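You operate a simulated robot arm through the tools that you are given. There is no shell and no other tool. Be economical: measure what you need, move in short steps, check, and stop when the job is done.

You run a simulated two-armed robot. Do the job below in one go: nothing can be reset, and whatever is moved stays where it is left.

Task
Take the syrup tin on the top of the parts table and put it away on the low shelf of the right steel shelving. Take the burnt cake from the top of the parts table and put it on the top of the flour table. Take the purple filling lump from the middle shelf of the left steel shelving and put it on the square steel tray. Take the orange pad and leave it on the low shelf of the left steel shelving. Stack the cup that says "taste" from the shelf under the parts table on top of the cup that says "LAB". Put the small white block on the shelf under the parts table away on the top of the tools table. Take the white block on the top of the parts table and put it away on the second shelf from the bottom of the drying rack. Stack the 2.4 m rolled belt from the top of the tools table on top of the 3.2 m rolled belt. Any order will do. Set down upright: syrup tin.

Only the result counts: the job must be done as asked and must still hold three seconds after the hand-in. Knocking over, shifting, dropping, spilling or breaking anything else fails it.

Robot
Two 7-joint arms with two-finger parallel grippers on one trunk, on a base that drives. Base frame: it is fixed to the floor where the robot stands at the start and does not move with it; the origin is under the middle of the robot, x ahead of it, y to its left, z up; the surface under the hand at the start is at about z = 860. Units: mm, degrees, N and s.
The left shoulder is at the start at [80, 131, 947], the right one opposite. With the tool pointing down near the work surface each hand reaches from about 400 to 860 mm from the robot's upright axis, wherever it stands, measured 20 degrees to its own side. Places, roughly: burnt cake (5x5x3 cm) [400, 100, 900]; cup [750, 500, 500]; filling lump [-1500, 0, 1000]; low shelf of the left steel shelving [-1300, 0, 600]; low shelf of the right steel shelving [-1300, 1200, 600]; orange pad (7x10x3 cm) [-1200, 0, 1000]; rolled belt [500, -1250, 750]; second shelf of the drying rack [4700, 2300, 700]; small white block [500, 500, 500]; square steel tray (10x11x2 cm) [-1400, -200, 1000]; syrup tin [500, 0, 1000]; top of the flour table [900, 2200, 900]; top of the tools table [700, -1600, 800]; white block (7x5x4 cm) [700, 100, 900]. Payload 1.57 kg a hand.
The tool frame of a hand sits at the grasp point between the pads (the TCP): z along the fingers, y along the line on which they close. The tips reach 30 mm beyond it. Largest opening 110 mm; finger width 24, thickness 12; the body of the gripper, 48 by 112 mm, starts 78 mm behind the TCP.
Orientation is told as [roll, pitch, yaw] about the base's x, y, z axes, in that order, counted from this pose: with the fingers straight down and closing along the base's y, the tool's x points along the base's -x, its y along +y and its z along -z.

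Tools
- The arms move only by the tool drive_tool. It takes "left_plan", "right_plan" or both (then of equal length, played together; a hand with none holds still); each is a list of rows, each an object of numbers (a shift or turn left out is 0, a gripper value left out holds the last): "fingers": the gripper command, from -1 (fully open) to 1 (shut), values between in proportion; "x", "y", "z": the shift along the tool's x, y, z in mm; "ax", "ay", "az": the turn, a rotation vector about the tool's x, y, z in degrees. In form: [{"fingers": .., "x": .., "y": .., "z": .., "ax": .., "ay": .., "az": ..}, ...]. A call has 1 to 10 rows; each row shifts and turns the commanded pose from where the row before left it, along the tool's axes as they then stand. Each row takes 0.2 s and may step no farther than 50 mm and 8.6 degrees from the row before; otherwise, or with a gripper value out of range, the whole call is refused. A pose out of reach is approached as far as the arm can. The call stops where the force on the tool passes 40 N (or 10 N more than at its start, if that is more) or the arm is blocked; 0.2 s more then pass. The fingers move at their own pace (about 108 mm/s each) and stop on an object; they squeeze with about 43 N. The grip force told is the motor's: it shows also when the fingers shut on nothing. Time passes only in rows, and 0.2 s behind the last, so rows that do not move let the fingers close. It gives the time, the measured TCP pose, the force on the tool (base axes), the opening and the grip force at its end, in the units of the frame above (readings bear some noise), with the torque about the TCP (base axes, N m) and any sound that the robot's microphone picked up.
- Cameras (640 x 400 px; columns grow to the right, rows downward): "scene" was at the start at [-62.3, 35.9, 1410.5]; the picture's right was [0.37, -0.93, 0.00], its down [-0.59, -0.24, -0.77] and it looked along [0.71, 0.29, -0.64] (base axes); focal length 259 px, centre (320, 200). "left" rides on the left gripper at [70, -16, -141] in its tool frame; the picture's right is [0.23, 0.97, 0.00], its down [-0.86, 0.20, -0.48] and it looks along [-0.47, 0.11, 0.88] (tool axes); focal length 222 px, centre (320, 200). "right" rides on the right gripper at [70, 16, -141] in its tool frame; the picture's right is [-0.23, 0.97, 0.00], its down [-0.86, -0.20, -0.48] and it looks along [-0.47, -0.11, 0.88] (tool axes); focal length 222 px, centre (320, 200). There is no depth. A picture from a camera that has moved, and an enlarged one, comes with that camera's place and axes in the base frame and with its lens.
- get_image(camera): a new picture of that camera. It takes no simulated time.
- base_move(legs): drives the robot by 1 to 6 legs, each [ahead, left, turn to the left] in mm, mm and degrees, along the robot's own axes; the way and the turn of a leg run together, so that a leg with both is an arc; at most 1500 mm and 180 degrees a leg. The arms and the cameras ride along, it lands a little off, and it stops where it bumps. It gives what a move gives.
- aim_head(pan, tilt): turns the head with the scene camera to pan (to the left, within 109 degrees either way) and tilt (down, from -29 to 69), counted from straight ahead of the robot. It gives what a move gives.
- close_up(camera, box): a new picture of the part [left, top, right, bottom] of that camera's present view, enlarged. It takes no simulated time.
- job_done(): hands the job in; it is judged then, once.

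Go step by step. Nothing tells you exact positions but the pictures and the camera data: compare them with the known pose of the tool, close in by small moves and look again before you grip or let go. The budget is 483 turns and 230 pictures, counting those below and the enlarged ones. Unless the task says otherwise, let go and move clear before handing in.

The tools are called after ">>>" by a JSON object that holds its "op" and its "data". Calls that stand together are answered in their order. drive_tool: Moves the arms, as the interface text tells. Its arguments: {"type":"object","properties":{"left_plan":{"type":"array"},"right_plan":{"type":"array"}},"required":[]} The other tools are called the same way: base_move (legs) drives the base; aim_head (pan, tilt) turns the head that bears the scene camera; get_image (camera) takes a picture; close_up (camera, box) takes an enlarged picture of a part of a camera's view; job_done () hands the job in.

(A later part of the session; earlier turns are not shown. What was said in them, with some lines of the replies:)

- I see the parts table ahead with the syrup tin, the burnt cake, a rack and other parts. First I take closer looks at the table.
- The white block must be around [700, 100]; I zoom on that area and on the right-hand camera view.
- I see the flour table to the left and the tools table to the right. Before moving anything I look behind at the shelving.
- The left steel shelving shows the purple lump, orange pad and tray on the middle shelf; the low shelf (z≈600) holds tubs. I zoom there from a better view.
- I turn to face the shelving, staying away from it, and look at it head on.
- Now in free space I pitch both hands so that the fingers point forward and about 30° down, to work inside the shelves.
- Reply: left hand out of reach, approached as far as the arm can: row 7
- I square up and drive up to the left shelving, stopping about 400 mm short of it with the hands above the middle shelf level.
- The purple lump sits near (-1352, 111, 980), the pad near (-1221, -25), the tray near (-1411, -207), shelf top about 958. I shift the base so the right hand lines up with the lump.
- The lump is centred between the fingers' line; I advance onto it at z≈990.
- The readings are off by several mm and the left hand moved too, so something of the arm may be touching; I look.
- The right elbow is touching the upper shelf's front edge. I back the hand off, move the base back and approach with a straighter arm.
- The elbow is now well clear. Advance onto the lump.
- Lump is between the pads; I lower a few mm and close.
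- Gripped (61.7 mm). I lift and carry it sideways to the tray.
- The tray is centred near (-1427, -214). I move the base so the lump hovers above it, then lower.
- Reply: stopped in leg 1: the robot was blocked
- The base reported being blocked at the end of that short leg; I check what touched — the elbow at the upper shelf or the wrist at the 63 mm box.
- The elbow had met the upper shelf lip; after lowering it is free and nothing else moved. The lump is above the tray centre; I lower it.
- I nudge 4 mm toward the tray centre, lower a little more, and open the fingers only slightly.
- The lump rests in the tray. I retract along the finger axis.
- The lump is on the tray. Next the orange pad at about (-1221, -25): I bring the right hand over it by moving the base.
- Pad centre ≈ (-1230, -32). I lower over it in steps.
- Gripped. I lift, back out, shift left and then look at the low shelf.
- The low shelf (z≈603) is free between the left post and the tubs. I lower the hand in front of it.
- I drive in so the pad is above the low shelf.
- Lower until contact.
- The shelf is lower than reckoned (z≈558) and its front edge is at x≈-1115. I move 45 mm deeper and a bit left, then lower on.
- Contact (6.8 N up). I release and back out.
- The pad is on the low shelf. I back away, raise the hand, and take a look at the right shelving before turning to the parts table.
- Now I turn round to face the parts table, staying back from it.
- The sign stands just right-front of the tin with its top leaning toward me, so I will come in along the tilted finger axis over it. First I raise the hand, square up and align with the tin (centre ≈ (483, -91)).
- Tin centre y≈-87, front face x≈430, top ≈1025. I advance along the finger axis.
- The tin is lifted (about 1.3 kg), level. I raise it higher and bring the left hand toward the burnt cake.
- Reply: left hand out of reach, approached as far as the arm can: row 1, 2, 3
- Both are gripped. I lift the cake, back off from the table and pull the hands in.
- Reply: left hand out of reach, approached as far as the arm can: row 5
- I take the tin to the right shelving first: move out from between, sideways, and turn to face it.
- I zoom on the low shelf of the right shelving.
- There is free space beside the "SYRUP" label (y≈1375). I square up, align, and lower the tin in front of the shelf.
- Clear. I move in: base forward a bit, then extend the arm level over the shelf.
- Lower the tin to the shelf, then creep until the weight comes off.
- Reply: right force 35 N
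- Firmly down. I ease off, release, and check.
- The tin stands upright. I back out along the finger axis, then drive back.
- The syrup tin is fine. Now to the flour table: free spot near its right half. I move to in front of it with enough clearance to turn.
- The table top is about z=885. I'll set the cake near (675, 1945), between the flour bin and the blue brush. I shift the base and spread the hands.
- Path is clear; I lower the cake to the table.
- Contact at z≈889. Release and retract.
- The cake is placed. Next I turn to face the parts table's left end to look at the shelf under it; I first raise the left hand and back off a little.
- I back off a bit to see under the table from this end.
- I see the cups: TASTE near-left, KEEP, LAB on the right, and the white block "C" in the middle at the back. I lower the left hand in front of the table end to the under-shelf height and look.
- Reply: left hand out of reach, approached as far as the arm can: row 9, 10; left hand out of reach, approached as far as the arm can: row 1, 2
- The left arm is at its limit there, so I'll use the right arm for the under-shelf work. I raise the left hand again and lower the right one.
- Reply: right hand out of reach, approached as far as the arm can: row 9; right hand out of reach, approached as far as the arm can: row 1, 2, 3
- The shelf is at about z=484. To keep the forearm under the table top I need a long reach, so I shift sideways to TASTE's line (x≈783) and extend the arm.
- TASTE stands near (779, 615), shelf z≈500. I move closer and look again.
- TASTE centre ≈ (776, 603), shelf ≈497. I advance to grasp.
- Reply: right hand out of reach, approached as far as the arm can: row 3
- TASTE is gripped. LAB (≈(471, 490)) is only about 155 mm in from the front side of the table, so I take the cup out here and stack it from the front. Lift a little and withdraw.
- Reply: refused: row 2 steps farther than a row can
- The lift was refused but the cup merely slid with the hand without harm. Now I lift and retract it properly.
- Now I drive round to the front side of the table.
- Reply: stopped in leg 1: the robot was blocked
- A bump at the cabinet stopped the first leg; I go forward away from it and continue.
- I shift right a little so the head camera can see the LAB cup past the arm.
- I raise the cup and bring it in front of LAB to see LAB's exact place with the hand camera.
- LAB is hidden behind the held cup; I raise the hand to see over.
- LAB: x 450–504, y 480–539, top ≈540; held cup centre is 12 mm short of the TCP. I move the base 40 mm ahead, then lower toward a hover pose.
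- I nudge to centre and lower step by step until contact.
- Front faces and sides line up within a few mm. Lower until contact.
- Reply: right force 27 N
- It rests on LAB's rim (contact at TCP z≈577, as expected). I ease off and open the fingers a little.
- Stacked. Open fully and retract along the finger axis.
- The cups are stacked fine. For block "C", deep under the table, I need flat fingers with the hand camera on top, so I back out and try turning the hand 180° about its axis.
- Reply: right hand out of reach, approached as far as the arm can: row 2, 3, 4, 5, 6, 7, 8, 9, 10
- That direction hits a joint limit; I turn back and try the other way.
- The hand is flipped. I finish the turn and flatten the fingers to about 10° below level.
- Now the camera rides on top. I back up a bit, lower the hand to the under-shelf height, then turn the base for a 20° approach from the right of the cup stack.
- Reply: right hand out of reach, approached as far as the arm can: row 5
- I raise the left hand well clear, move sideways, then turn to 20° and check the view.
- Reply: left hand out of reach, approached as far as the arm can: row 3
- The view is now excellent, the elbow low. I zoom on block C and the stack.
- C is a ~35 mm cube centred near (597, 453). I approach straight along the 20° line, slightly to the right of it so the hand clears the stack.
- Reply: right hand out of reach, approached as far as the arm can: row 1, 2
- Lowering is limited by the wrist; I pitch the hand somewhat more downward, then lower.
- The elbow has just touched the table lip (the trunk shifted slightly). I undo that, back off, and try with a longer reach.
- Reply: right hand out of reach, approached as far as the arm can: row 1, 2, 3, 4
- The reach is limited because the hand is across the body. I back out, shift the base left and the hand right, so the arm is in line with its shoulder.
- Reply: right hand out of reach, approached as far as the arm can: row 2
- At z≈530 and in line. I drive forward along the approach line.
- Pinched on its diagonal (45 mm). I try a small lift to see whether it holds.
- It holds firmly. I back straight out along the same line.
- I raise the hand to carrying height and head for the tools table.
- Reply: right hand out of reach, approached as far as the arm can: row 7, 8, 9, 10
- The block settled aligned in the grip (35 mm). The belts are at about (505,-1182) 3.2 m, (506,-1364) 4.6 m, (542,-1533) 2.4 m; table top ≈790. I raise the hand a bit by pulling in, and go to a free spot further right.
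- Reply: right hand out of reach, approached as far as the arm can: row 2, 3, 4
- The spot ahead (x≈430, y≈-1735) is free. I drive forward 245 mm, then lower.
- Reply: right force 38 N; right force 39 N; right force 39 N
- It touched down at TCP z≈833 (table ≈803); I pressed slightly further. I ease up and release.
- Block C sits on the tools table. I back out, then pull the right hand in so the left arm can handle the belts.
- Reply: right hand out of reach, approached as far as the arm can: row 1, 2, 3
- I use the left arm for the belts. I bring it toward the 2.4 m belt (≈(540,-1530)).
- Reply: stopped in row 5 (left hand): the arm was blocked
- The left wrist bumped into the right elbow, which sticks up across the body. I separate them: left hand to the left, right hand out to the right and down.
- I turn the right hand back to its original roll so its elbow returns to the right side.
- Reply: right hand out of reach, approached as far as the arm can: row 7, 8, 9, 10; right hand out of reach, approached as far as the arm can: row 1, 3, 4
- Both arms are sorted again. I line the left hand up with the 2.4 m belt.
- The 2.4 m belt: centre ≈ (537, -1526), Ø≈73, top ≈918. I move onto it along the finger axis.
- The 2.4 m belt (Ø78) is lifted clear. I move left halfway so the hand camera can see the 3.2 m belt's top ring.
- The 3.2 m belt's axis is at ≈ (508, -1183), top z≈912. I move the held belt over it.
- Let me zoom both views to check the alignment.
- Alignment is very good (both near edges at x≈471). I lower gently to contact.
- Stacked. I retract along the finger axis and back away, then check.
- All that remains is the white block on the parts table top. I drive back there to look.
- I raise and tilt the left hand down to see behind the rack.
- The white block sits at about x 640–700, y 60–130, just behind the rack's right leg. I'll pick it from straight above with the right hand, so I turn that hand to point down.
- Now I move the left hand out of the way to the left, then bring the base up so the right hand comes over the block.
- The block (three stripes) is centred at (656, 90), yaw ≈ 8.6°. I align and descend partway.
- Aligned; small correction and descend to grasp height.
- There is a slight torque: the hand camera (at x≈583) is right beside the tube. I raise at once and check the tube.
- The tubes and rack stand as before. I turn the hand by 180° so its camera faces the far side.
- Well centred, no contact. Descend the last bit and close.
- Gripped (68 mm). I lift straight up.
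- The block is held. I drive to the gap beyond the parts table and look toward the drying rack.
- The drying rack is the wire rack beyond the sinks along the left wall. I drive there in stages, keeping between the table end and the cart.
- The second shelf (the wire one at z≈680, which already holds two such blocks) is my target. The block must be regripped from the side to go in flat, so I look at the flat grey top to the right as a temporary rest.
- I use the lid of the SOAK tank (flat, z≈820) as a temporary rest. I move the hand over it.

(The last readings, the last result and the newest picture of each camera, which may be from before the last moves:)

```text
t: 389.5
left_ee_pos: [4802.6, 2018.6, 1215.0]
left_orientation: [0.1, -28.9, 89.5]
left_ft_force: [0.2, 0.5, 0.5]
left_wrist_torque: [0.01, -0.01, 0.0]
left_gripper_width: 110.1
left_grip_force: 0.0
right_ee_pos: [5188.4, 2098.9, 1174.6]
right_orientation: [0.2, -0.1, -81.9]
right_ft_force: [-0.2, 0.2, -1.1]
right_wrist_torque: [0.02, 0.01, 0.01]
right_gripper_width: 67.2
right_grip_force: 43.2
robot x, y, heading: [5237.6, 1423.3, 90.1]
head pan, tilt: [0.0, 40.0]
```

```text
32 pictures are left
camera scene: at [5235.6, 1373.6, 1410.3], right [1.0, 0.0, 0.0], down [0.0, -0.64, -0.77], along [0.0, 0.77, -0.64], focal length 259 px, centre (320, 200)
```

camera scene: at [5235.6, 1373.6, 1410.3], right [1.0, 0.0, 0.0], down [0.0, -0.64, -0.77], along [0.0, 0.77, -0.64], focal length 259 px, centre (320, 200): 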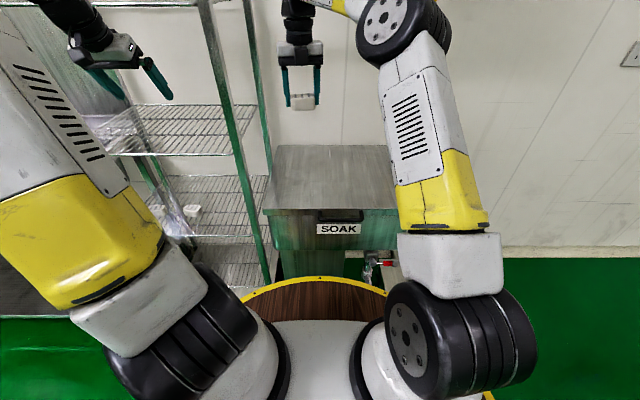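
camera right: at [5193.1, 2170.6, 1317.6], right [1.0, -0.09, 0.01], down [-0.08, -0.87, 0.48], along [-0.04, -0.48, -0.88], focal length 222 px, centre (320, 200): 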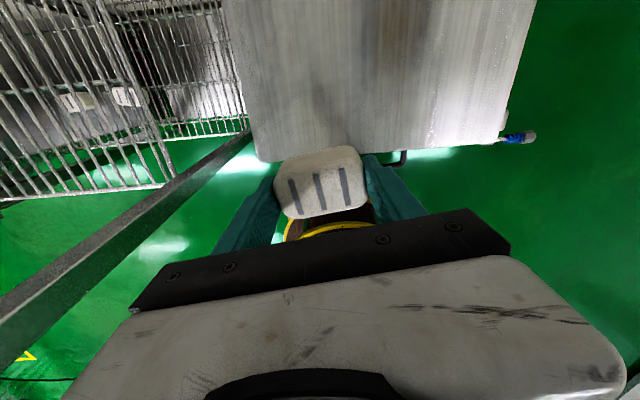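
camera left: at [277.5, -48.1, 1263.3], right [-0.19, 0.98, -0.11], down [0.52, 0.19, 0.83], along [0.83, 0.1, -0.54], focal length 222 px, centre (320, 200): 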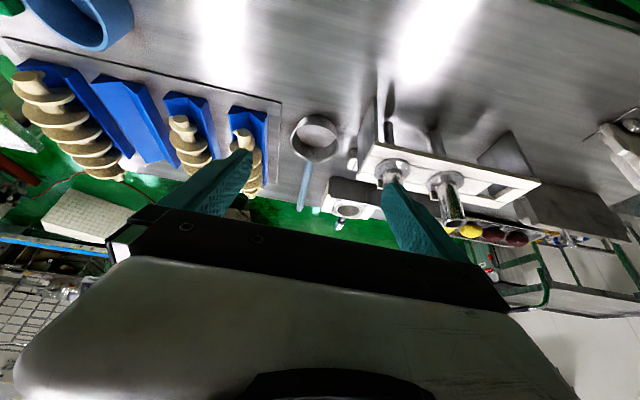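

The lid is at z≈843 with its front edge at y≈2014; the block hovers over it. I pull the left hand back from the rack and lower the block onto the lid.

>>> {"op": "drive_tool", "data": {"left_plan": [{"z": -20, "x": 36}, {"z": -20, "x": 36}, {"z": -20, "x": 36}, {"z": -20, "x": 36}, {}, {}], "right_plan": [{"z": 45}, {"z": 45}, {"z": 45}, {"z": 45}, {"z": 45}, {"z": 40}]}}

>>> {"op": "get_image", "data": {"camera": "right"}}

```text
t: 390.9
left_ee_pos: [4801.1, 1855.2, 1215.1]
left_orientation: [0.3, -29.1, 89.4]
left_ft_force: [-0.5, -0.1, 0.6]
left_wrist_torque: [0.01, -0.01, 0.02]
left_gripper_width: 110.2
left_grip_force: 0.1
right_ee_pos: [5191.0, 2096.8, 913.5]
right_orientation: [0.4, -0.1, -81.9]
right_ft_force: [0.6, -0.3, -1.1]
right_wrist_torque: [0.02, -0.04, -0.01]
right_gripper_width: 67.0
right_grip_force: 42.5
robot x, y, heading: [5236.1, 1425.8, 89.9]
head pan, tilt: [0.0, 40.0]
```

```text
31 pictures are left
camera right: at [5196.5, 2168.6, 1055.4], right [1.0, -0.09, 0.01], down [-0.08, -0.87, 0.48], along [-0.04, -0.48, -0.88], focal length 222 px, centre (320, 200)
```

right: 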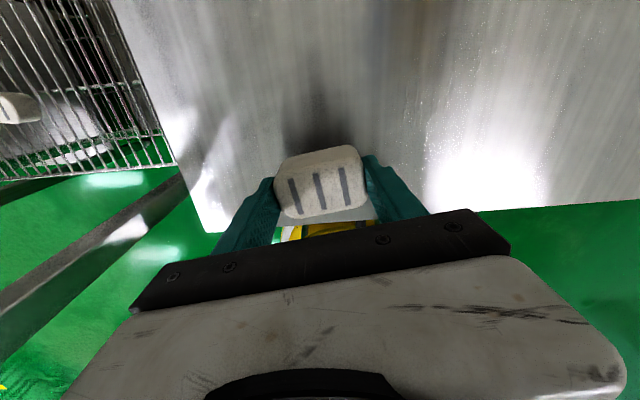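

>>> {"op": "drive_tool", "data": {"right_plan": [{"z": 14}, {"z": 8}]}}

>>> {"op": "drive_tool", "data": {"right_plan": [{"z": 3}, {"z": 2}]}}

```text
t: 391.5
left_ee_pos: [4800.4, 1853.3, 1215.5]
left_orientation: [0.2, -29.1, 89.5]
left_ft_force: [0.8, 0.3, -0.6]
left_wrist_torque: [0.0, 0.01, 0.04]
left_gripper_width: 110.1
left_grip_force: 0.1
right_ee_pos: [5190.1, 2097.4, 891.1]
right_orientation: [0.4, -0.1, -81.8]
right_ft_force: [0.1, 0.5, -0.7]
right_wrist_torque: [0.0, 0.02, 0.01]
right_gripper_width: 67.1
right_grip_force: 42.8
robot x, y, heading: [5236.9, 1426.3, 89.9]
head pan, tilt: [0.0, 40.0]
```

```text
t: 392.1
left_ee_pos: [4799.9, 1854.9, 1214.6]
left_orientation: [0.2, -29.0, 89.4]
left_ft_force: [0.1, -0.1, 0.0]
left_wrist_torque: [-0.03, 0.01, 0.02]
left_gripper_width: 109.9
left_grip_force: 0.1
right_ee_pos: [5189.8, 2098.1, 883.5]
right_orientation: [0.3, -0.3, -81.9]
right_ft_force: [-0.1, -0.9, -1.1]
right_wrist_torque: [0.01, -0.01, 0.02]
right_gripper_width: 66.9
right_grip_force: 42.5
robot x, y, heading: [5238.5, 1424.8, 89.8]
head pan, tilt: [0.0, 40.0]
```

>>> {"op": "drive_tool", "data": {"right_plan": [{"z": 2}, {"z": 2}]}}

>>> {"op": "drive_tool", "data": {"right_plan": [{"z": 1.5}, {"z": 1.5}]}}

```text
t: 392.7
left_ee_pos: [4800.9, 1854.3, 1215.5]
left_orientation: [0.1, -29.0, 89.4]
left_ft_force: [-0.2, -0.4, 0.5]
left_wrist_torque: [0.01, 0.02, -0.01]
left_gripper_width: 109.9
left_grip_force: 0.0
right_ee_pos: [5191.2, 2098.4, 880.5]
right_orientation: [0.2, -0.2, -81.9]
right_ft_force: [-0.9, 0.9, -0.7]
right_wrist_torque: [0.01, 0.01, 0.03]
right_gripper_width: 67.4
right_grip_force: 42.0
robot x, y, heading: [5233.6, 1418.9, 90.1]
head pan, tilt: [0.0, 40.0]
```

```text
t: 393.3
left_ee_pos: [4800.2, 1853.8, 1214.9]
left_orientation: [0.1, -29.1, 89.5]
left_ft_force: [-0.1, 0.3, 0.5]
left_wrist_torque: [0.02, 0.02, 0.01]
left_gripper_width: 109.9
left_grip_force: 0.0
right_ee_pos: [5190.5, 2099.1, 877.0]
right_orientation: [0.3, -0.1, -82.0]
right_ft_force: [0.4, 0.1, -1.7]
right_wrist_torque: [0.0, 0.02, 0.01]
right_gripper_width: 67.0
right_grip_force: 43.0
robot x, y, heading: [5237.9, 1424.1, 89.8]
head pan, tilt: [0.0, 40.0]
```

>>> {"op": "drive_tool", "data": {"right_plan": [{"z": 2}, {"z": 2}]}}

>>> {"op": "drive_tool", "data": {"right_plan": [{"z": 2}]}}

>>> {"op": "drive_tool", "data": {"right_plan": [{"z": 2}]}}

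```text
t: 393.9
left_ee_pos: [4801.1, 1854.4, 1214.7]
left_orientation: [0.3, -29.0, 89.4]
left_ft_force: [-0.4, 0.7, 0.1]
left_wrist_torque: [-0.02, -0.01, -0.02]
left_gripper_width: 110.0
left_grip_force: 0.0
right_ee_pos: [5189.9, 2098.4, 872.7]
right_orientation: [0.4, -0.1, -81.9]
right_ft_force: [-0.3, -0.6, -0.3]
right_wrist_torque: [-0.02, 0.01, 0.0]
right_gripper_width: 67.1
right_grip_force: 42.8
robot x, y, heading: [5239.8, 1425.3, 90.1]
head pan, tilt: [0.0, 40.0]
```

```text
t: 394.3
left_ee_pos: [4800.5, 1854.8, 1214.6]
left_orientation: [0.2, -29.0, 89.5]
left_ft_force: [0.8, 0.1, -0.2]
left_wrist_torque: [-0.03, 0.0, -0.01]
left_gripper_width: 110.1
left_grip_force: 0.1
right_ee_pos: [5189.0, 2098.0, 871.6]
right_orientation: [0.2, -0.1, -81.8]
right_ft_force: [-1.1, -0.8, -0.6]
right_wrist_torque: [-0.04, -0.01, 0.02]
right_gripper_width: 67.0
right_grip_force: 42.5
robot x, y, heading: [5238.8, 1427.4, 89.8]
head pan, tilt: [0.0, 40.0]
```

```text
t: 394.7
left_ee_pos: [4800.8, 1854.2, 1215.4]
left_orientation: [0.2, -29.1, 89.4]
left_ft_force: [-0.4, -0.3, -0.3]
left_wrist_torque: [0.0, 0.03, 0.0]
left_gripper_width: 109.9
left_grip_force: 0.0
right_ee_pos: [5189.6, 2098.5, 870.7]
right_orientation: [0.3, 0.0, -81.9]
right_ft_force: [1.9, -3.4, 11.7]
right_wrist_torque: [-0.3, 0.3, 0.15]
right_gripper_width: 67.5
right_grip_force: 42.9
robot x, y, heading: [5238.5, 1424.3, 90.0]
head pan, tilt: [0.0, 40.0]
```

It rests on the lid. I release and rise.

>>> {"op": "drive_tool", "data": {"right_plan": [{"z": -1}, {"fingers": -0.5}, {"fingers": -0.7}, {"z": -30}, {"z": -45}, {"z": -45}, {"z": -45}, {"z": -45}, {"z": -30}]}}

>>> {"op": "get_image", "data": {"camera": "right"}}

```text
t: 396.7
left_ee_pos: [4800.6, 1854.8, 1215.5]
left_orientation: [0.3, -29.0, 89.4]
left_ft_force: [-1.1, -0.4, 1.1]
left_wrist_torque: [0.01, 0.0, -0.05]
left_gripper_width: 110.0
left_grip_force: 0.1
right_ee_pos: [5191.5, 2096.2, 1110.1]
right_orientation: [0.3, -0.2, -82.0]
right_ft_force: [0.5, 0.1, 0.9]
right_wrist_torque: [0.0, 0.0, -0.03]
right_gripper_width: 93.2
right_grip_force: 0.0
robot x, y, heading: [5239.4, 1424.6, 90.0]
head pan, tilt: [0.0, 40.0]
```

```text
30 pictures are left
camera right: at [5195.5, 2167.5, 1251.4], right [1.0, -0.09, 0.01], down [-0.08, -0.87, 0.48], along [-0.04, -0.48, -0.88], focal length 222 px, centre (320, 200)
```

right: 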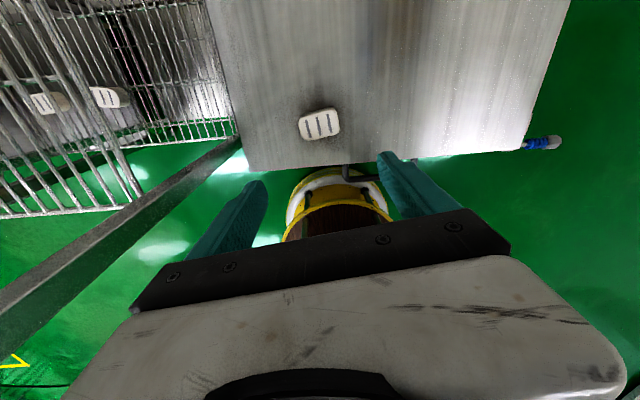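

Now I back off, and re-pitch the hand (camera on top) to about 30° below level for a side grip.

>>> {"op": "base_move", "data": {"legs": [[-300, 0, 0]]}}

>>> {"op": "drive_tool", "data": {"right_plan": [{"z": 45}, {"z": 45}, {"z": 45}, {"z": 45}, {"ay": 8.5}, {"ay": 8.5}, {"ay": 8.5}, {"ay": 8.5}, {"ay": 8.5}, {"ay": 8.5}]}}

>>> {"op": "drive_tool", "data": {"right_plan": [{"ay": 8.0}, {"ay": 8.0}]}}

>>> {"op": "get_image", "data": {"camera": "right"}}

```text
t: 398.8
left_ee_pos: [4800.7, 1546.9, 1214.7]
left_orientation: [0.3, -29.0, 89.5]
left_ft_force: [-0.5, 0.8, 0.0]
left_wrist_torque: [0.02, 0.01, -0.01]
left_gripper_width: 110.0
left_grip_force: 0.1
right_ee_pos: [5188.5, 1789.1, 1108.6]
right_orientation: [0.3, -0.1, -81.9]
right_ft_force: [0.1, -0.2, -0.8]
right_wrist_torque: [0.01, 0.02, 0.0]
right_gripper_width: 93.3
right_grip_force: 0.2
robot x, y, heading: [5239.3, 1117.9, 90.3]
head pan, tilt: [0.0, 40.0]
```

```text
t: 400.9
left_ee_pos: [4801.9, 1548.0, 1216.5]
left_orientation: [0.2, -29.1, 89.6]
left_ft_force: [0.4, -0.4, -0.2]
left_wrist_torque: [0.01, 0.0, 0.02]
left_gripper_width: 109.8
left_grip_force: 0.1
right_ee_pos: [5190.3, 1789.7, 929.1]
right_orientation: [0.4, 50.9, -81.5]
right_ft_force: [-0.8, 0.3, 0.6]
right_wrist_torque: [0.0, -0.02, 0.01]
right_gripper_width: 93.7
right_grip_force: 0.0
robot x, y, heading: [5238.4, 1121.2, 90.0]
head pan, tilt: [0.0, 40.0]
```

```text
t: 401.6
left_ee_pos: [4799.9, 1548.4, 1215.5]
left_orientation: [0.2, -29.0, 89.5]
left_ft_force: [-0.7, -1.0, 0.6]
left_wrist_torque: [-0.01, 0.01, -0.01]
left_gripper_width: 110.1
left_grip_force: 0.1
right_ee_pos: [5190.0, 1789.0, 928.9]
right_orientation: [0.7, 66.9, -81.0]
right_ft_force: [-0.3, 0.2, 0.3]
right_wrist_torque: [0.0, 0.01, 0.0]
right_gripper_width: 93.5
right_grip_force: 0.1
robot x, y, heading: [5236.0, 1119.4, 90.6]
head pan, tilt: [0.0, 40.0]
```

```text
29 pictures are left
camera right: at [5220.2, 1689.4, 1050.0], right [0.98, 0.05, -0.2], down [-0.08, -0.79, -0.6], along [-0.19, 0.6, -0.77], focal length 222 px, centre (320, 200)
```

right: 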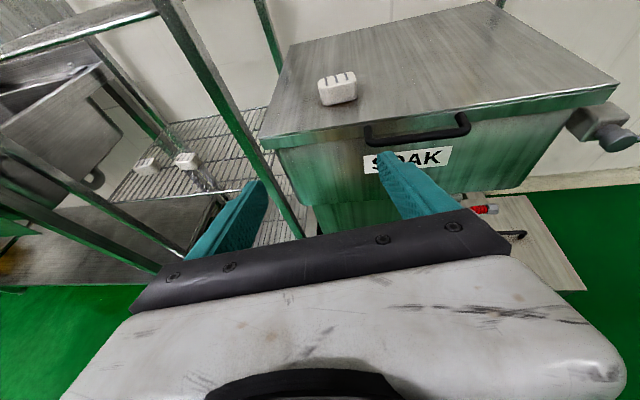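

That works well. I move up to the tank and close in on the block.

>>> {"op": "base_move", "data": {"legs": [[225, 0, 0]]}}

>>> {"op": "drive_tool", "data": {"right_plan": [{"z": 25, "x": -10, "y": 6}, {"z": 25, "x": -10, "y": 6}]}}

>>> {"op": "get_image", "data": {"camera": "right"}}

```text
t: 403.3
left_ee_pos: [4795.0, 1772.8, 1215.3]
left_orientation: [0.3, -29.0, 89.9]
left_ft_force: [-0.8, 0.9, -0.3]
left_wrist_torque: [-0.01, -0.03, 0.01]
left_gripper_width: 110.1
left_grip_force: 0.1
right_ee_pos: [5184.9, 2016.7, 928.8]
right_orientation: [0.9, 66.9, -80.6]
right_ft_force: [-0.1, -0.6, -0.1]
right_wrist_torque: [0.01, -0.01, 0.0]
right_gripper_width: 93.5
right_grip_force: 0.1
robot x, y, heading: [5232.6, 1346.5, 90.6]
head pan, tilt: [0.0, 40.0]
```

```text
t: 403.9
left_ee_pos: [4796.2, 1772.9, 1215.2]
left_orientation: [0.1, -29.0, 89.9]
left_ft_force: [-0.2, -0.6, 0.2]
left_wrist_torque: [0.04, 0.01, 0.01]
left_gripper_width: 109.9
left_grip_force: 0.0
right_ee_pos: [5190.1, 2055.9, 891.2]
right_orientation: [0.8, 66.9, -80.7]
right_ft_force: [0.1, 0.0, -0.1]
right_wrist_torque: [0.04, 0.02, 0.0]
right_gripper_width: 93.1
right_grip_force: 0.1
robot x, y, heading: [5236.7, 1346.6, 90.5]
head pan, tilt: [0.0, 40.0]
```

```text
28 pictures are left
camera right: at [5220.8, 1956.5, 1011.3], right [0.98, 0.06, -0.2], down [-0.08, -0.8, -0.6], along [-0.2, 0.6, -0.77], focal length 222 px, centre (320, 200)
```

right: 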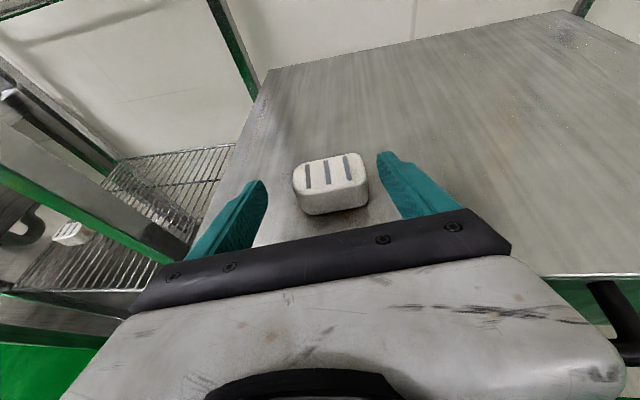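

>>> {"op": "drive_tool", "data": {"right_plan": [{"z": 20, "x": -7, "y": 2}, {"z": 18, "x": -6}]}}

>>> {"op": "get_image", "data": {"camera": "right"}}

```text
t: 404.5
left_ee_pos: [4795.1, 1773.6, 1214.6]
left_orientation: [0.3, -29.0, 90.0]
left_ft_force: [-0.5, -0.8, -0.2]
left_wrist_torque: [0.02, 0.0, -0.02]
left_gripper_width: 109.9
left_grip_force: 0.0
right_ee_pos: [5187.1, 2086.5, 865.0]
right_orientation: [0.8, 66.9, -80.7]
right_ft_force: [-0.7, -0.7, 0.5]
right_wrist_torque: [0.0, -0.04, 0.0]
right_gripper_width: 93.7
right_grip_force: 0.1
robot x, y, heading: [5237.5, 1344.9, 91.0]
head pan, tilt: [0.0, 40.0]
```

```text
27 pictures are left
camera right: at [5218.2, 1987.0, 984.2], right [0.98, 0.06, -0.2], down [-0.08, -0.8, -0.6], along [-0.2, 0.6, -0.77], focal length 222 px, centre (320, 200)
```

right: 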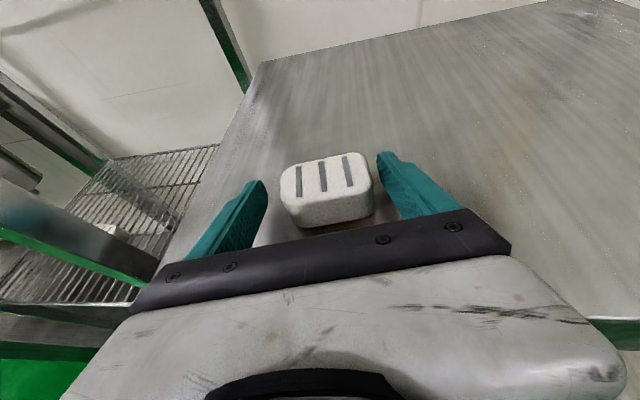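

>>> {"op": "drive_tool", "data": {"right_plan": [{"x": -3, "y": 2}, {"fingers": 0.0}, {"fingers": 1}, {"fingers": 1}]}}

>>> {"op": "drive_tool", "data": {"right_plan": [{"x": 10, "z": -4}, {"x": 28, "z": -12}, {"x": 28, "z": -12}]}}

>>> {"op": "get_image", "data": {"camera": "right"}}

```text
t: 405.5
left_ee_pos: [4796.2, 1771.8, 1215.0]
left_orientation: [0.2, -29.0, 89.8]
left_ft_force: [-0.5, 0.0, -0.9]
left_wrist_torque: [-0.01, 0.0, -0.03]
left_gripper_width: 110.0
left_grip_force: 0.1
right_ee_pos: [5189.1, 2085.8, 863.6]
right_orientation: [1.0, 66.8, -80.6]
right_ft_force: [-1.6, 0.8, 2.3]
right_wrist_torque: [0.05, 0.12, -0.02]
right_gripper_width: 67.3
right_grip_force: 42.7
robot x, y, heading: [5238.8, 1346.0, 90.7]
head pan, tilt: [0.0, 40.0]
```

```text
t: 406.3
left_ee_pos: [4795.5, 1773.4, 1215.4]
left_orientation: [0.3, -29.0, 89.9]
left_ft_force: [-1.2, 0.2, -0.4]
left_wrist_torque: [-0.02, 0.03, 0.02]
left_gripper_width: 109.5
left_grip_force: 0.1
right_ee_pos: [5190.5, 2085.1, 934.1]
right_orientation: [0.8, 66.9, -80.7]
right_ft_force: [0.5, -0.2, -1.7]
right_wrist_torque: [0.01, 0.01, -0.03]
right_gripper_width: 67.2
right_grip_force: 42.7
robot x, y, heading: [5235.7, 1345.5, 90.3]
head pan, tilt: [0.0, 40.0]
```

```text
26 pictures are left
camera right: at [5220.8, 1985.1, 1054.4], right [0.98, 0.06, -0.2], down [-0.08, -0.8, -0.6], along [-0.2, 0.6, -0.77], focal length 222 px, centre (320, 200)
```

right: 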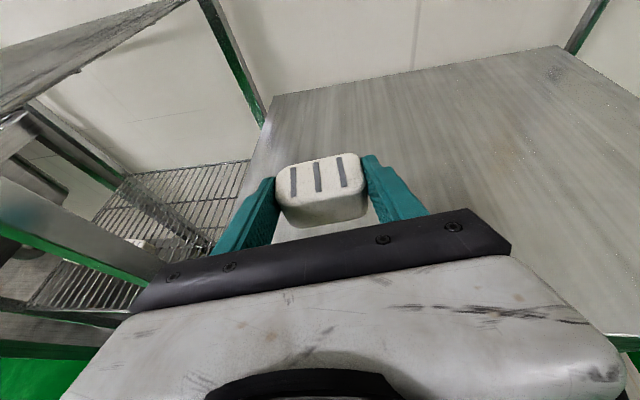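

The block is held flat now. I back out, shift over to the rack and lower to the second shelf's height in front of it.

>>> {"op": "base_move", "data": {"legs": [[-330, 0, -0.5], [0, 345, 0]]}}

>>> {"op": "drive_tool", "data": {"right_plan": [{"x": -40, "z": 17}, {"x": -40, "z": 17}, {"x": -40, "z": 17}, {"x": -20, "z": 9}]}}

>>> {"op": "get_image", "data": {"camera": "right"}}

>>> {"op": "get_image", "data": {"camera": "scene"}}

```text
t: 410.3
left_ee_pos: [4454.0, 1452.1, 1214.8]
left_orientation: [0.3, -28.9, 89.4]
left_ft_force: [0.4, 0.8, -0.1]
left_wrist_torque: [-0.01, 0.03, -0.03]
left_gripper_width: 110.0
left_grip_force: 0.2
right_ee_pos: [4851.7, 1759.9, 933.3]
right_orientation: [0.9, 66.8, -81.1]
right_ft_force: [-0.5, 0.0, -0.9]
right_wrist_torque: [-0.04, 0.0, 0.01]
right_gripper_width: 67.0
right_grip_force: 42.7
robot x, y, heading: [4888.8, 1023.7, 89.6]
head pan, tilt: [0.0, 40.0]
```

```text
t: 411.3
left_ee_pos: [4453.6, 1451.8, 1215.5]
left_orientation: [0.2, -29.0, 89.3]
left_ft_force: [0.8, -0.3, 0.1]
left_wrist_torque: [0.02, 0.01, 0.01]
left_gripper_width: 110.1
left_grip_force: 0.1
right_ee_pos: [4847.1, 1763.3, 855.8]
right_orientation: [1.0, 66.8, -81.2]
right_ft_force: [-1.6, 0.0, -0.9]
right_wrist_torque: [-0.01, 0.01, 0.0]
right_gripper_width: 67.2
right_grip_force: 43.0
right hand out of reach, approached as far as the arm can: row 2, 3, 4
robot x, y, heading: [4887.8, 1021.7, 90.2]
head pan, tilt: [0.0, 40.0]
```

```text
25 pictures are left
camera right: at [4877.5, 1663.7, 976.4], right [0.98, 0.05, -0.2], down [-0.09, -0.8, -0.6], along [-0.19, 0.6, -0.78], focal length 222 px, centre (320, 200)
```

right: 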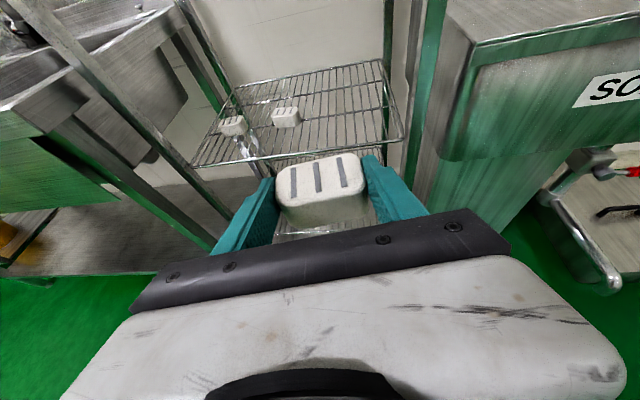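

```text
24 pictures are left
camera scene: at [4888.9, 970.5, 1410.3], right [1.0, 0.0, 0.0], down [0.0, -0.64, -0.77], along [0.0, 0.77, -0.64], focal length 259 px, centre (320, 200)
```

scene: 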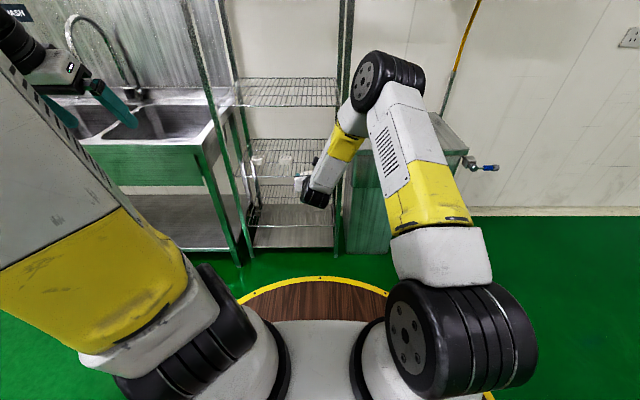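

Lowering is joint-limited at this reach; I extend the arm forward first, then lower.

>>> {"op": "drive_tool", "data": {"right_plan": [{"z": 35, "x": 15}, {"z": 35, "x": 15}, {"z": 20, "x": -40}, {"z": 20, "x": -40}, {"z": 17, "x": -40}]}}

```text
t: 412.5
left_ee_pos: [4454.0, 1451.8, 1214.5]
left_orientation: [0.2, -29.0, 89.4]
left_ft_force: [0.2, -0.2, 0.2]
left_wrist_torque: [-0.01, 0.0, 0.01]
left_gripper_width: 110.0
left_grip_force: 0.1
right_ee_pos: [4834.5, 1841.0, 825.1]
right_orientation: [1.0, 66.7, -81.0]
right_ft_force: [-0.5, 0.4, -2.2]
right_wrist_torque: [-0.02, 0.0, -0.03]
right_gripper_width: 67.2
right_grip_force: 43.1
right hand out of reach, approached as far as the arm can: row 3, 4, 5
robot x, y, heading: [4890.3, 1021.7, 90.1]
head pan, tilt: [0.0, 40.0]
```

>>> {"op": "drive_tool", "data": {"right_plan": [{"ay": 6}, {"ay": 6}, {"x": -30, "z": 6}, {"x": -30, "z": 6}]}}

>>> {"op": "get_image", "data": {"camera": "scene"}}

```text
t: 413.5
left_ee_pos: [4454.3, 1452.0, 1214.8]
left_orientation: [0.2, -29.1, 89.4]
left_ft_force: [0.5, 0.1, -0.8]
left_wrist_torque: [0.02, 0.04, 0.02]
left_gripper_width: 110.0
left_grip_force: 0.0
right_ee_pos: [4835.7, 1839.0, 784.2]
right_orientation: [2.6, 69.3, -80.1]
right_ft_force: [-0.1, 0.8, -0.3]
right_wrist_torque: [-0.04, -0.04, 0.02]
right_gripper_width: 67.4
right_grip_force: 42.9
right hand out of reach, approached as far as the arm can: row 1, 2, 3
robot x, y, heading: [4890.7, 1024.2, 90.0]
head pan, tilt: [0.0, 40.0]
```

```text
23 pictures are left
camera scene: at [4889.1, 970.5, 1410.3], right [1.0, 0.0, 0.0], down [0.0, -0.64, -0.77], along [0.0, 0.77, -0.64], focal length 259 px, centre (320, 200)
```

scene: 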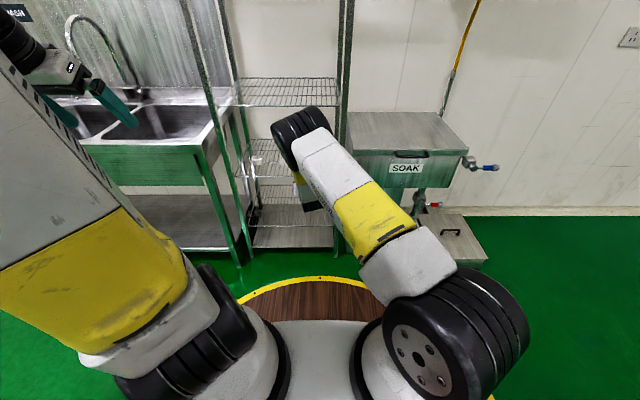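

The arm swung to its low-elbow branch. I continue lowering and restore the pitch at which the block is level.

>>> {"op": "drive_tool", "data": {"right_plan": [{"ay": -2.4, "x": -15, "z": 5}, {"x": -15, "z": 6}]}}

>>> {"op": "get_image", "data": {"camera": "right"}}

```text
t: 414.1
left_ee_pos: [4455.5, 1452.2, 1214.2]
left_orientation: [0.2, -29.1, 89.4]
left_ft_force: [-0.5, -0.3, 0.0]
left_wrist_torque: [0.01, 0.01, 0.01]
left_gripper_width: 109.9
left_grip_force: 0.2
right_ee_pos: [4835.1, 1842.4, 766.7]
right_orientation: [2.6, 66.8, -80.1]
right_ft_force: [-0.2, -0.7, -0.9]
right_wrist_torque: [-0.04, 0.04, 0.02]
right_gripper_width: 67.1
right_grip_force: 43.4
right hand out of reach, approached as far as the arm can: row 1
robot x, y, heading: [4891.7, 1018.7, 89.9]
head pan, tilt: [0.0, 40.0]
```

```text
22 pictures are left
camera right: at [4861.6, 1743.3, 886.3], right [0.98, 0.04, -0.19], down [-0.09, -0.79, -0.6], along [-0.18, 0.61, -0.78], focal length 222 px, centre (320, 200)
```

right: 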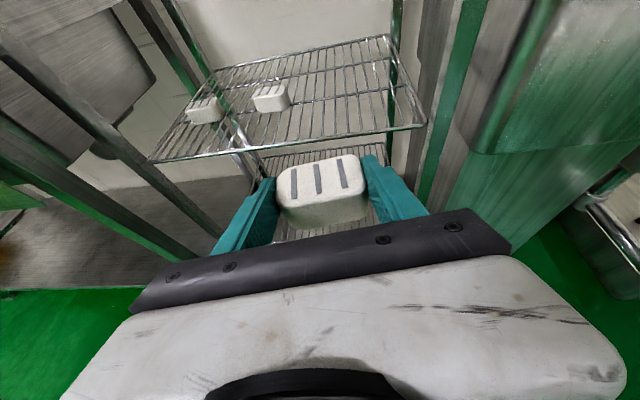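

The shelf: front edge y≈2052, z≈660, x 4472–4972. I drive in so the block is over its right front part.

>>> {"op": "base_move", "data": {"legs": [[265, 0, 0]]}}

>>> {"op": "get_image", "data": {"camera": "right"}}

>>> {"op": "get_image", "data": {"camera": "scene"}}

```text
t: 416.0
left_ee_pos: [4448.0, 1711.0, 1215.1]
left_orientation: [0.2, -29.0, 90.0]
left_ft_force: [0.2, -0.3, 0.0]
left_wrist_torque: [0.02, 0.0, 0.02]
left_gripper_width: 109.8
left_grip_force: 0.1
right_ee_pos: [4823.5, 2105.9, 766.2]
right_orientation: [2.6, 66.7, -79.5]
right_ft_force: [-0.2, -0.6, -1.7]
right_wrist_torque: [-0.03, -0.01, -0.01]
right_gripper_width: 67.2
right_grip_force: 42.4
robot x, y, heading: [4889.1, 1281.7, 90.8]
head pan, tilt: [0.0, 40.0]
```

```text
21 pictures are left
camera right: at [4851.8, 2006.6, 886.3], right [0.98, 0.05, -0.19], down [-0.08, -0.8, -0.6], along [-0.18, 0.6, -0.78], focal length 222 px, centre (320, 200)
```

right: 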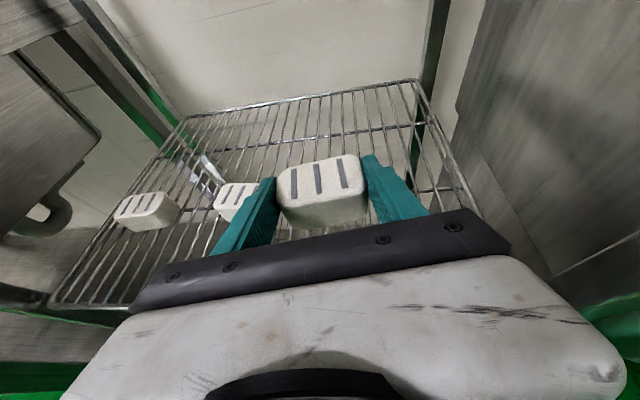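

```text
20 pictures are left
camera scene: at [4887.8, 1234.4, 1410.3], right [1.0, 0.01, 0.0], down [0.01, -0.64, -0.77], along [-0.01, 0.77, -0.64], focal length 259 px, centre (320, 200)
```

scene: 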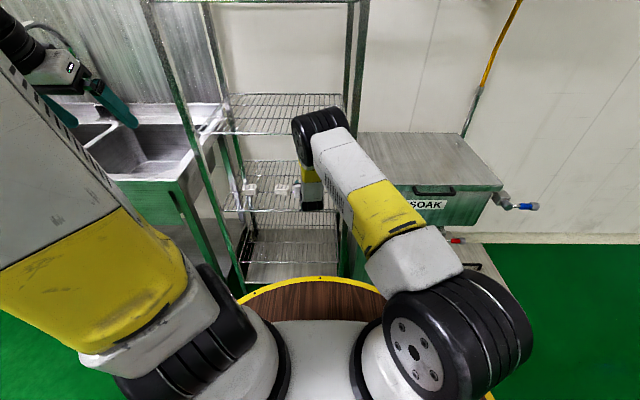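

Clear of everything. I lower toward the wire shelf.

>>> {"op": "drive_tool", "data": {"right_plan": [{"x": -18, "z": 8}, {"x": -18, "z": 8}, {"x": -18, "z": 8}]}}

>>> {"op": "get_image", "data": {"camera": "right"}}

```text
t: 416.8
left_ee_pos: [4447.3, 1712.1, 1215.6]
left_orientation: [0.2, -29.0, 90.0]
left_ft_force: [-0.6, -0.5, -0.2]
left_wrist_torque: [0.0, 0.0, -0.02]
left_gripper_width: 109.9
left_grip_force: 0.1
right_ee_pos: [4823.0, 2107.7, 706.1]
right_orientation: [2.4, 66.9, -79.7]
right_ft_force: [-0.6, 0.1, -1.2]
right_wrist_torque: [-0.05, 0.0, -0.03]
right_gripper_width: 67.0
right_grip_force: 42.9
robot x, y, heading: [4887.5, 1287.4, 90.5]
head pan, tilt: [0.0, 40.0]
```

```text
19 pictures are left
camera right: at [4851.0, 2008.0, 826.4], right [0.98, 0.05, -0.19], down [-0.08, -0.8, -0.6], along [-0.18, 0.6, -0.78], focal length 222 px, centre (320, 200)
```

right: 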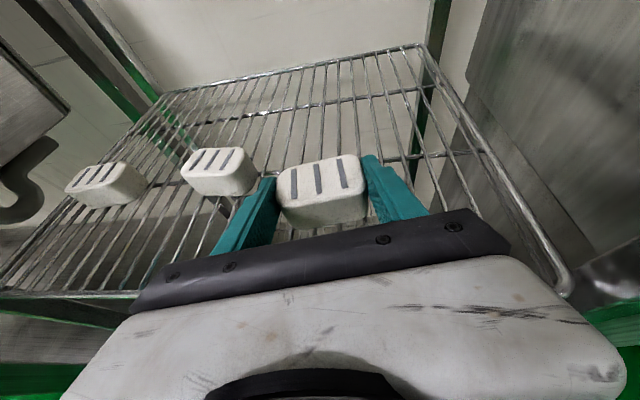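

>>> {"op": "drive_tool", "data": {"right_plan": [{"x": -5, "z": 2}, {"x": -4, "z": 2}]}}

>>> {"op": "drive_tool", "data": {"right_plan": [{"x": -3, "z": 1}]}}

>>> {"op": "drive_tool", "data": {"right_plan": [{"x": -3, "z": 1}]}}

```text
t: 417.4
left_ee_pos: [4448.1, 1711.7, 1214.3]
left_orientation: [0.2, -29.0, 90.1]
left_ft_force: [0.1, -0.3, -0.1]
left_wrist_torque: [-0.01, -0.01, 0.01]
left_gripper_width: 110.1
left_grip_force: 0.1
right_ee_pos: [4823.7, 2106.8, 694.9]
right_orientation: [2.4, 66.8, -79.5]
right_ft_force: [-0.4, -0.4, -1.6]
right_wrist_torque: [0.0, -0.04, -0.01]
right_gripper_width: 67.0
right_grip_force: 42.9
robot x, y, heading: [4887.5, 1283.5, 90.8]
head pan, tilt: [0.0, 40.0]
```

```text
t: 417.8
left_ee_pos: [4447.1, 1711.5, 1215.2]
left_orientation: [0.2, -28.9, 90.0]
left_ft_force: [0.2, -0.7, -0.9]
left_wrist_torque: [-0.01, -0.01, 0.0]
left_gripper_width: 110.0
left_grip_force: 0.1
right_ee_pos: [4823.9, 2107.9, 694.0]
right_orientation: [2.4, 66.9, -79.6]
right_ft_force: [0.5, -0.7, 2.6]
right_wrist_torque: [-0.03, 0.11, 0.02]
right_gripper_width: 67.1
right_grip_force: 42.5
robot x, y, heading: [4890.6, 1285.6, 90.6]
head pan, tilt: [0.0, 40.0]
```

```text
t: 418.2
left_ee_pos: [4448.2, 1711.2, 1215.2]
left_orientation: [0.3, -29.0, 90.0]
left_ft_force: [0.8, 0.4, 0.0]
left_wrist_torque: [-0.02, -0.02, -0.04]
left_gripper_width: 109.6
left_grip_force: 0.1
right_ee_pos: [4823.7, 2108.3, 693.3]
right_orientation: [2.3, 67.2, -79.8]
right_ft_force: [1.7, -4.3, 18.2]
right_wrist_torque: [-0.13, 0.6, 0.11]
right_gripper_width: 67.0
right_grip_force: 42.9
robot x, y, heading: [4888.2, 1284.4, 90.4]
head pan, tilt: [0.0, 40.0]
```

Contact. I ease off, release, and check before retracting.

>>> {"op": "drive_tool", "data": {"right_plan": [{"x": 2, "z": -1}, {"fingers": -0.45}, {"fingers": -0.6}, {"fingers": -0.6}]}}

>>> {"op": "get_image", "data": {"camera": "right"}}

```text
t: 419.2
left_ee_pos: [4448.2, 1711.6, 1214.7]
left_orientation: [0.2, -29.0, 90.1]
left_ft_force: [0.0, 0.7, -0.9]
left_wrist_torque: [0.01, -0.02, 0.03]
left_gripper_width: 109.9
left_grip_force: 0.0
right_ee_pos: [4824.6, 2106.9, 691.6]
right_orientation: [2.5, 66.8, -79.7]
right_ft_force: [-0.2, -0.1, -0.3]
right_wrist_torque: [0.03, 0.0, 0.02]
right_gripper_width: 88.1
right_grip_force: 0.1
robot x, y, heading: [4892.1, 1286.0, 90.5]
head pan, tilt: [0.0, 40.0]
```

```text
18 pictures are left
camera right: at [4852.6, 2006.9, 812.4], right [0.98, 0.05, -0.19], down [-0.08, -0.8, -0.6], along [-0.18, 0.6, -0.78], focal length 222 px, centre (320, 200)
```

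right: 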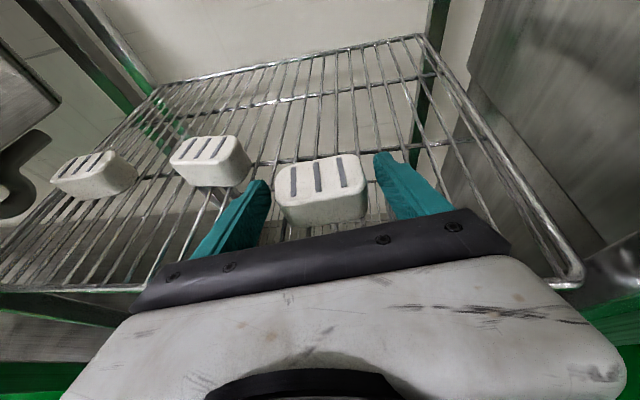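

The block lies flat on the shelf, next to the others. I centre the fingers a touch and retract.

>>> {"op": "drive_tool", "data": {"right_plan": [{"y": -6}, {"z": -25}, {"z": -35}, {"z": -35}]}}

>>> {"op": "base_move", "data": {"legs": [[-250, 0, 0]]}}

>>> {"op": "get_image", "data": {"camera": "right"}}

```text
t: 420.2
left_ee_pos: [4447.8, 1712.0, 1216.0]
left_orientation: [0.2, -28.9, 90.0]
left_ft_force: [0.5, -0.2, -1.1]
left_wrist_torque: [-0.04, 0.03, -0.01]
left_gripper_width: 110.0
left_grip_force: 0.0
right_ee_pos: [4832.9, 2019.0, 730.0]
right_orientation: [2.5, 66.8, -79.6]
right_ft_force: [0.4, -0.1, 0.3]
right_wrist_torque: [0.03, 0.0, 0.02]
right_gripper_width: 88.0
right_grip_force: 0.0
robot x, y, heading: [4887.1, 1283.3, 90.5]
head pan, tilt: [0.0, 40.0]
```

```text
t: 422.0
left_ee_pos: [4450.7, 1462.7, 1214.8]
left_orientation: [0.1, -29.0, 90.2]
left_ft_force: [0.1, -0.6, 0.5]
left_wrist_torque: [-0.03, -0.01, 0.0]
left_gripper_width: 110.1
left_grip_force: 0.1
right_ee_pos: [4834.0, 1773.0, 730.2]
right_orientation: [2.5, 66.8, -79.5]
right_ft_force: [-0.5, -0.5, -0.1]
right_wrist_torque: [-0.01, 0.0, 0.03]
right_gripper_width: 88.2
right_grip_force: 0.1
robot x, y, heading: [4895.0, 1039.2, 90.7]
head pan, tilt: [0.0, 40.0]
```

```text
17 pictures are left
camera right: at [4862.3, 1673.5, 850.8], right [0.98, 0.05, -0.19], down [-0.08, -0.8, -0.6], along [-0.18, 0.6, -0.78], focal length 222 px, centre (320, 200)
```

right: 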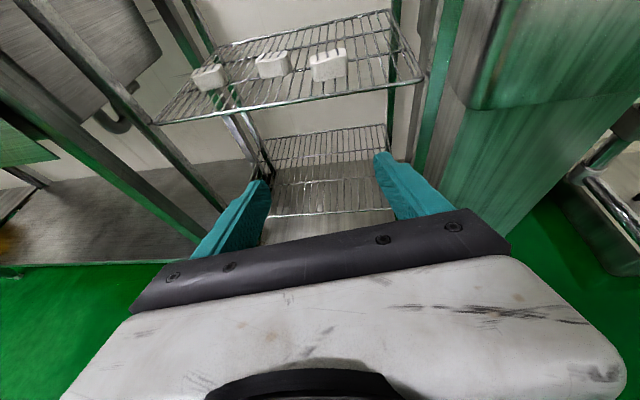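

All eight items are placed and both hands are clear, so I hand the job in.

>>> {"op": "job_done", "data": {}}

```text
The job is handed in.
```

I've placed all eight items and handed the job in; both hands were empty and clear when I did.

- **Drying rack shelf:** I put the white block on the wire shelf at about z = 660, because it matched the height you gave. There is also a solid pan at the very bottom, which I did not count as a shelf.
- **Bumps:** On the way, the elbow touched the left shelving's upper shelf lip and the parts table edge, the base bumped what looked like the cabinet, and the two arms bumped each other. The hand camera also came right up against a tube on the parts table rack. I saw nothing shifted, but I did not check every item again at the end.
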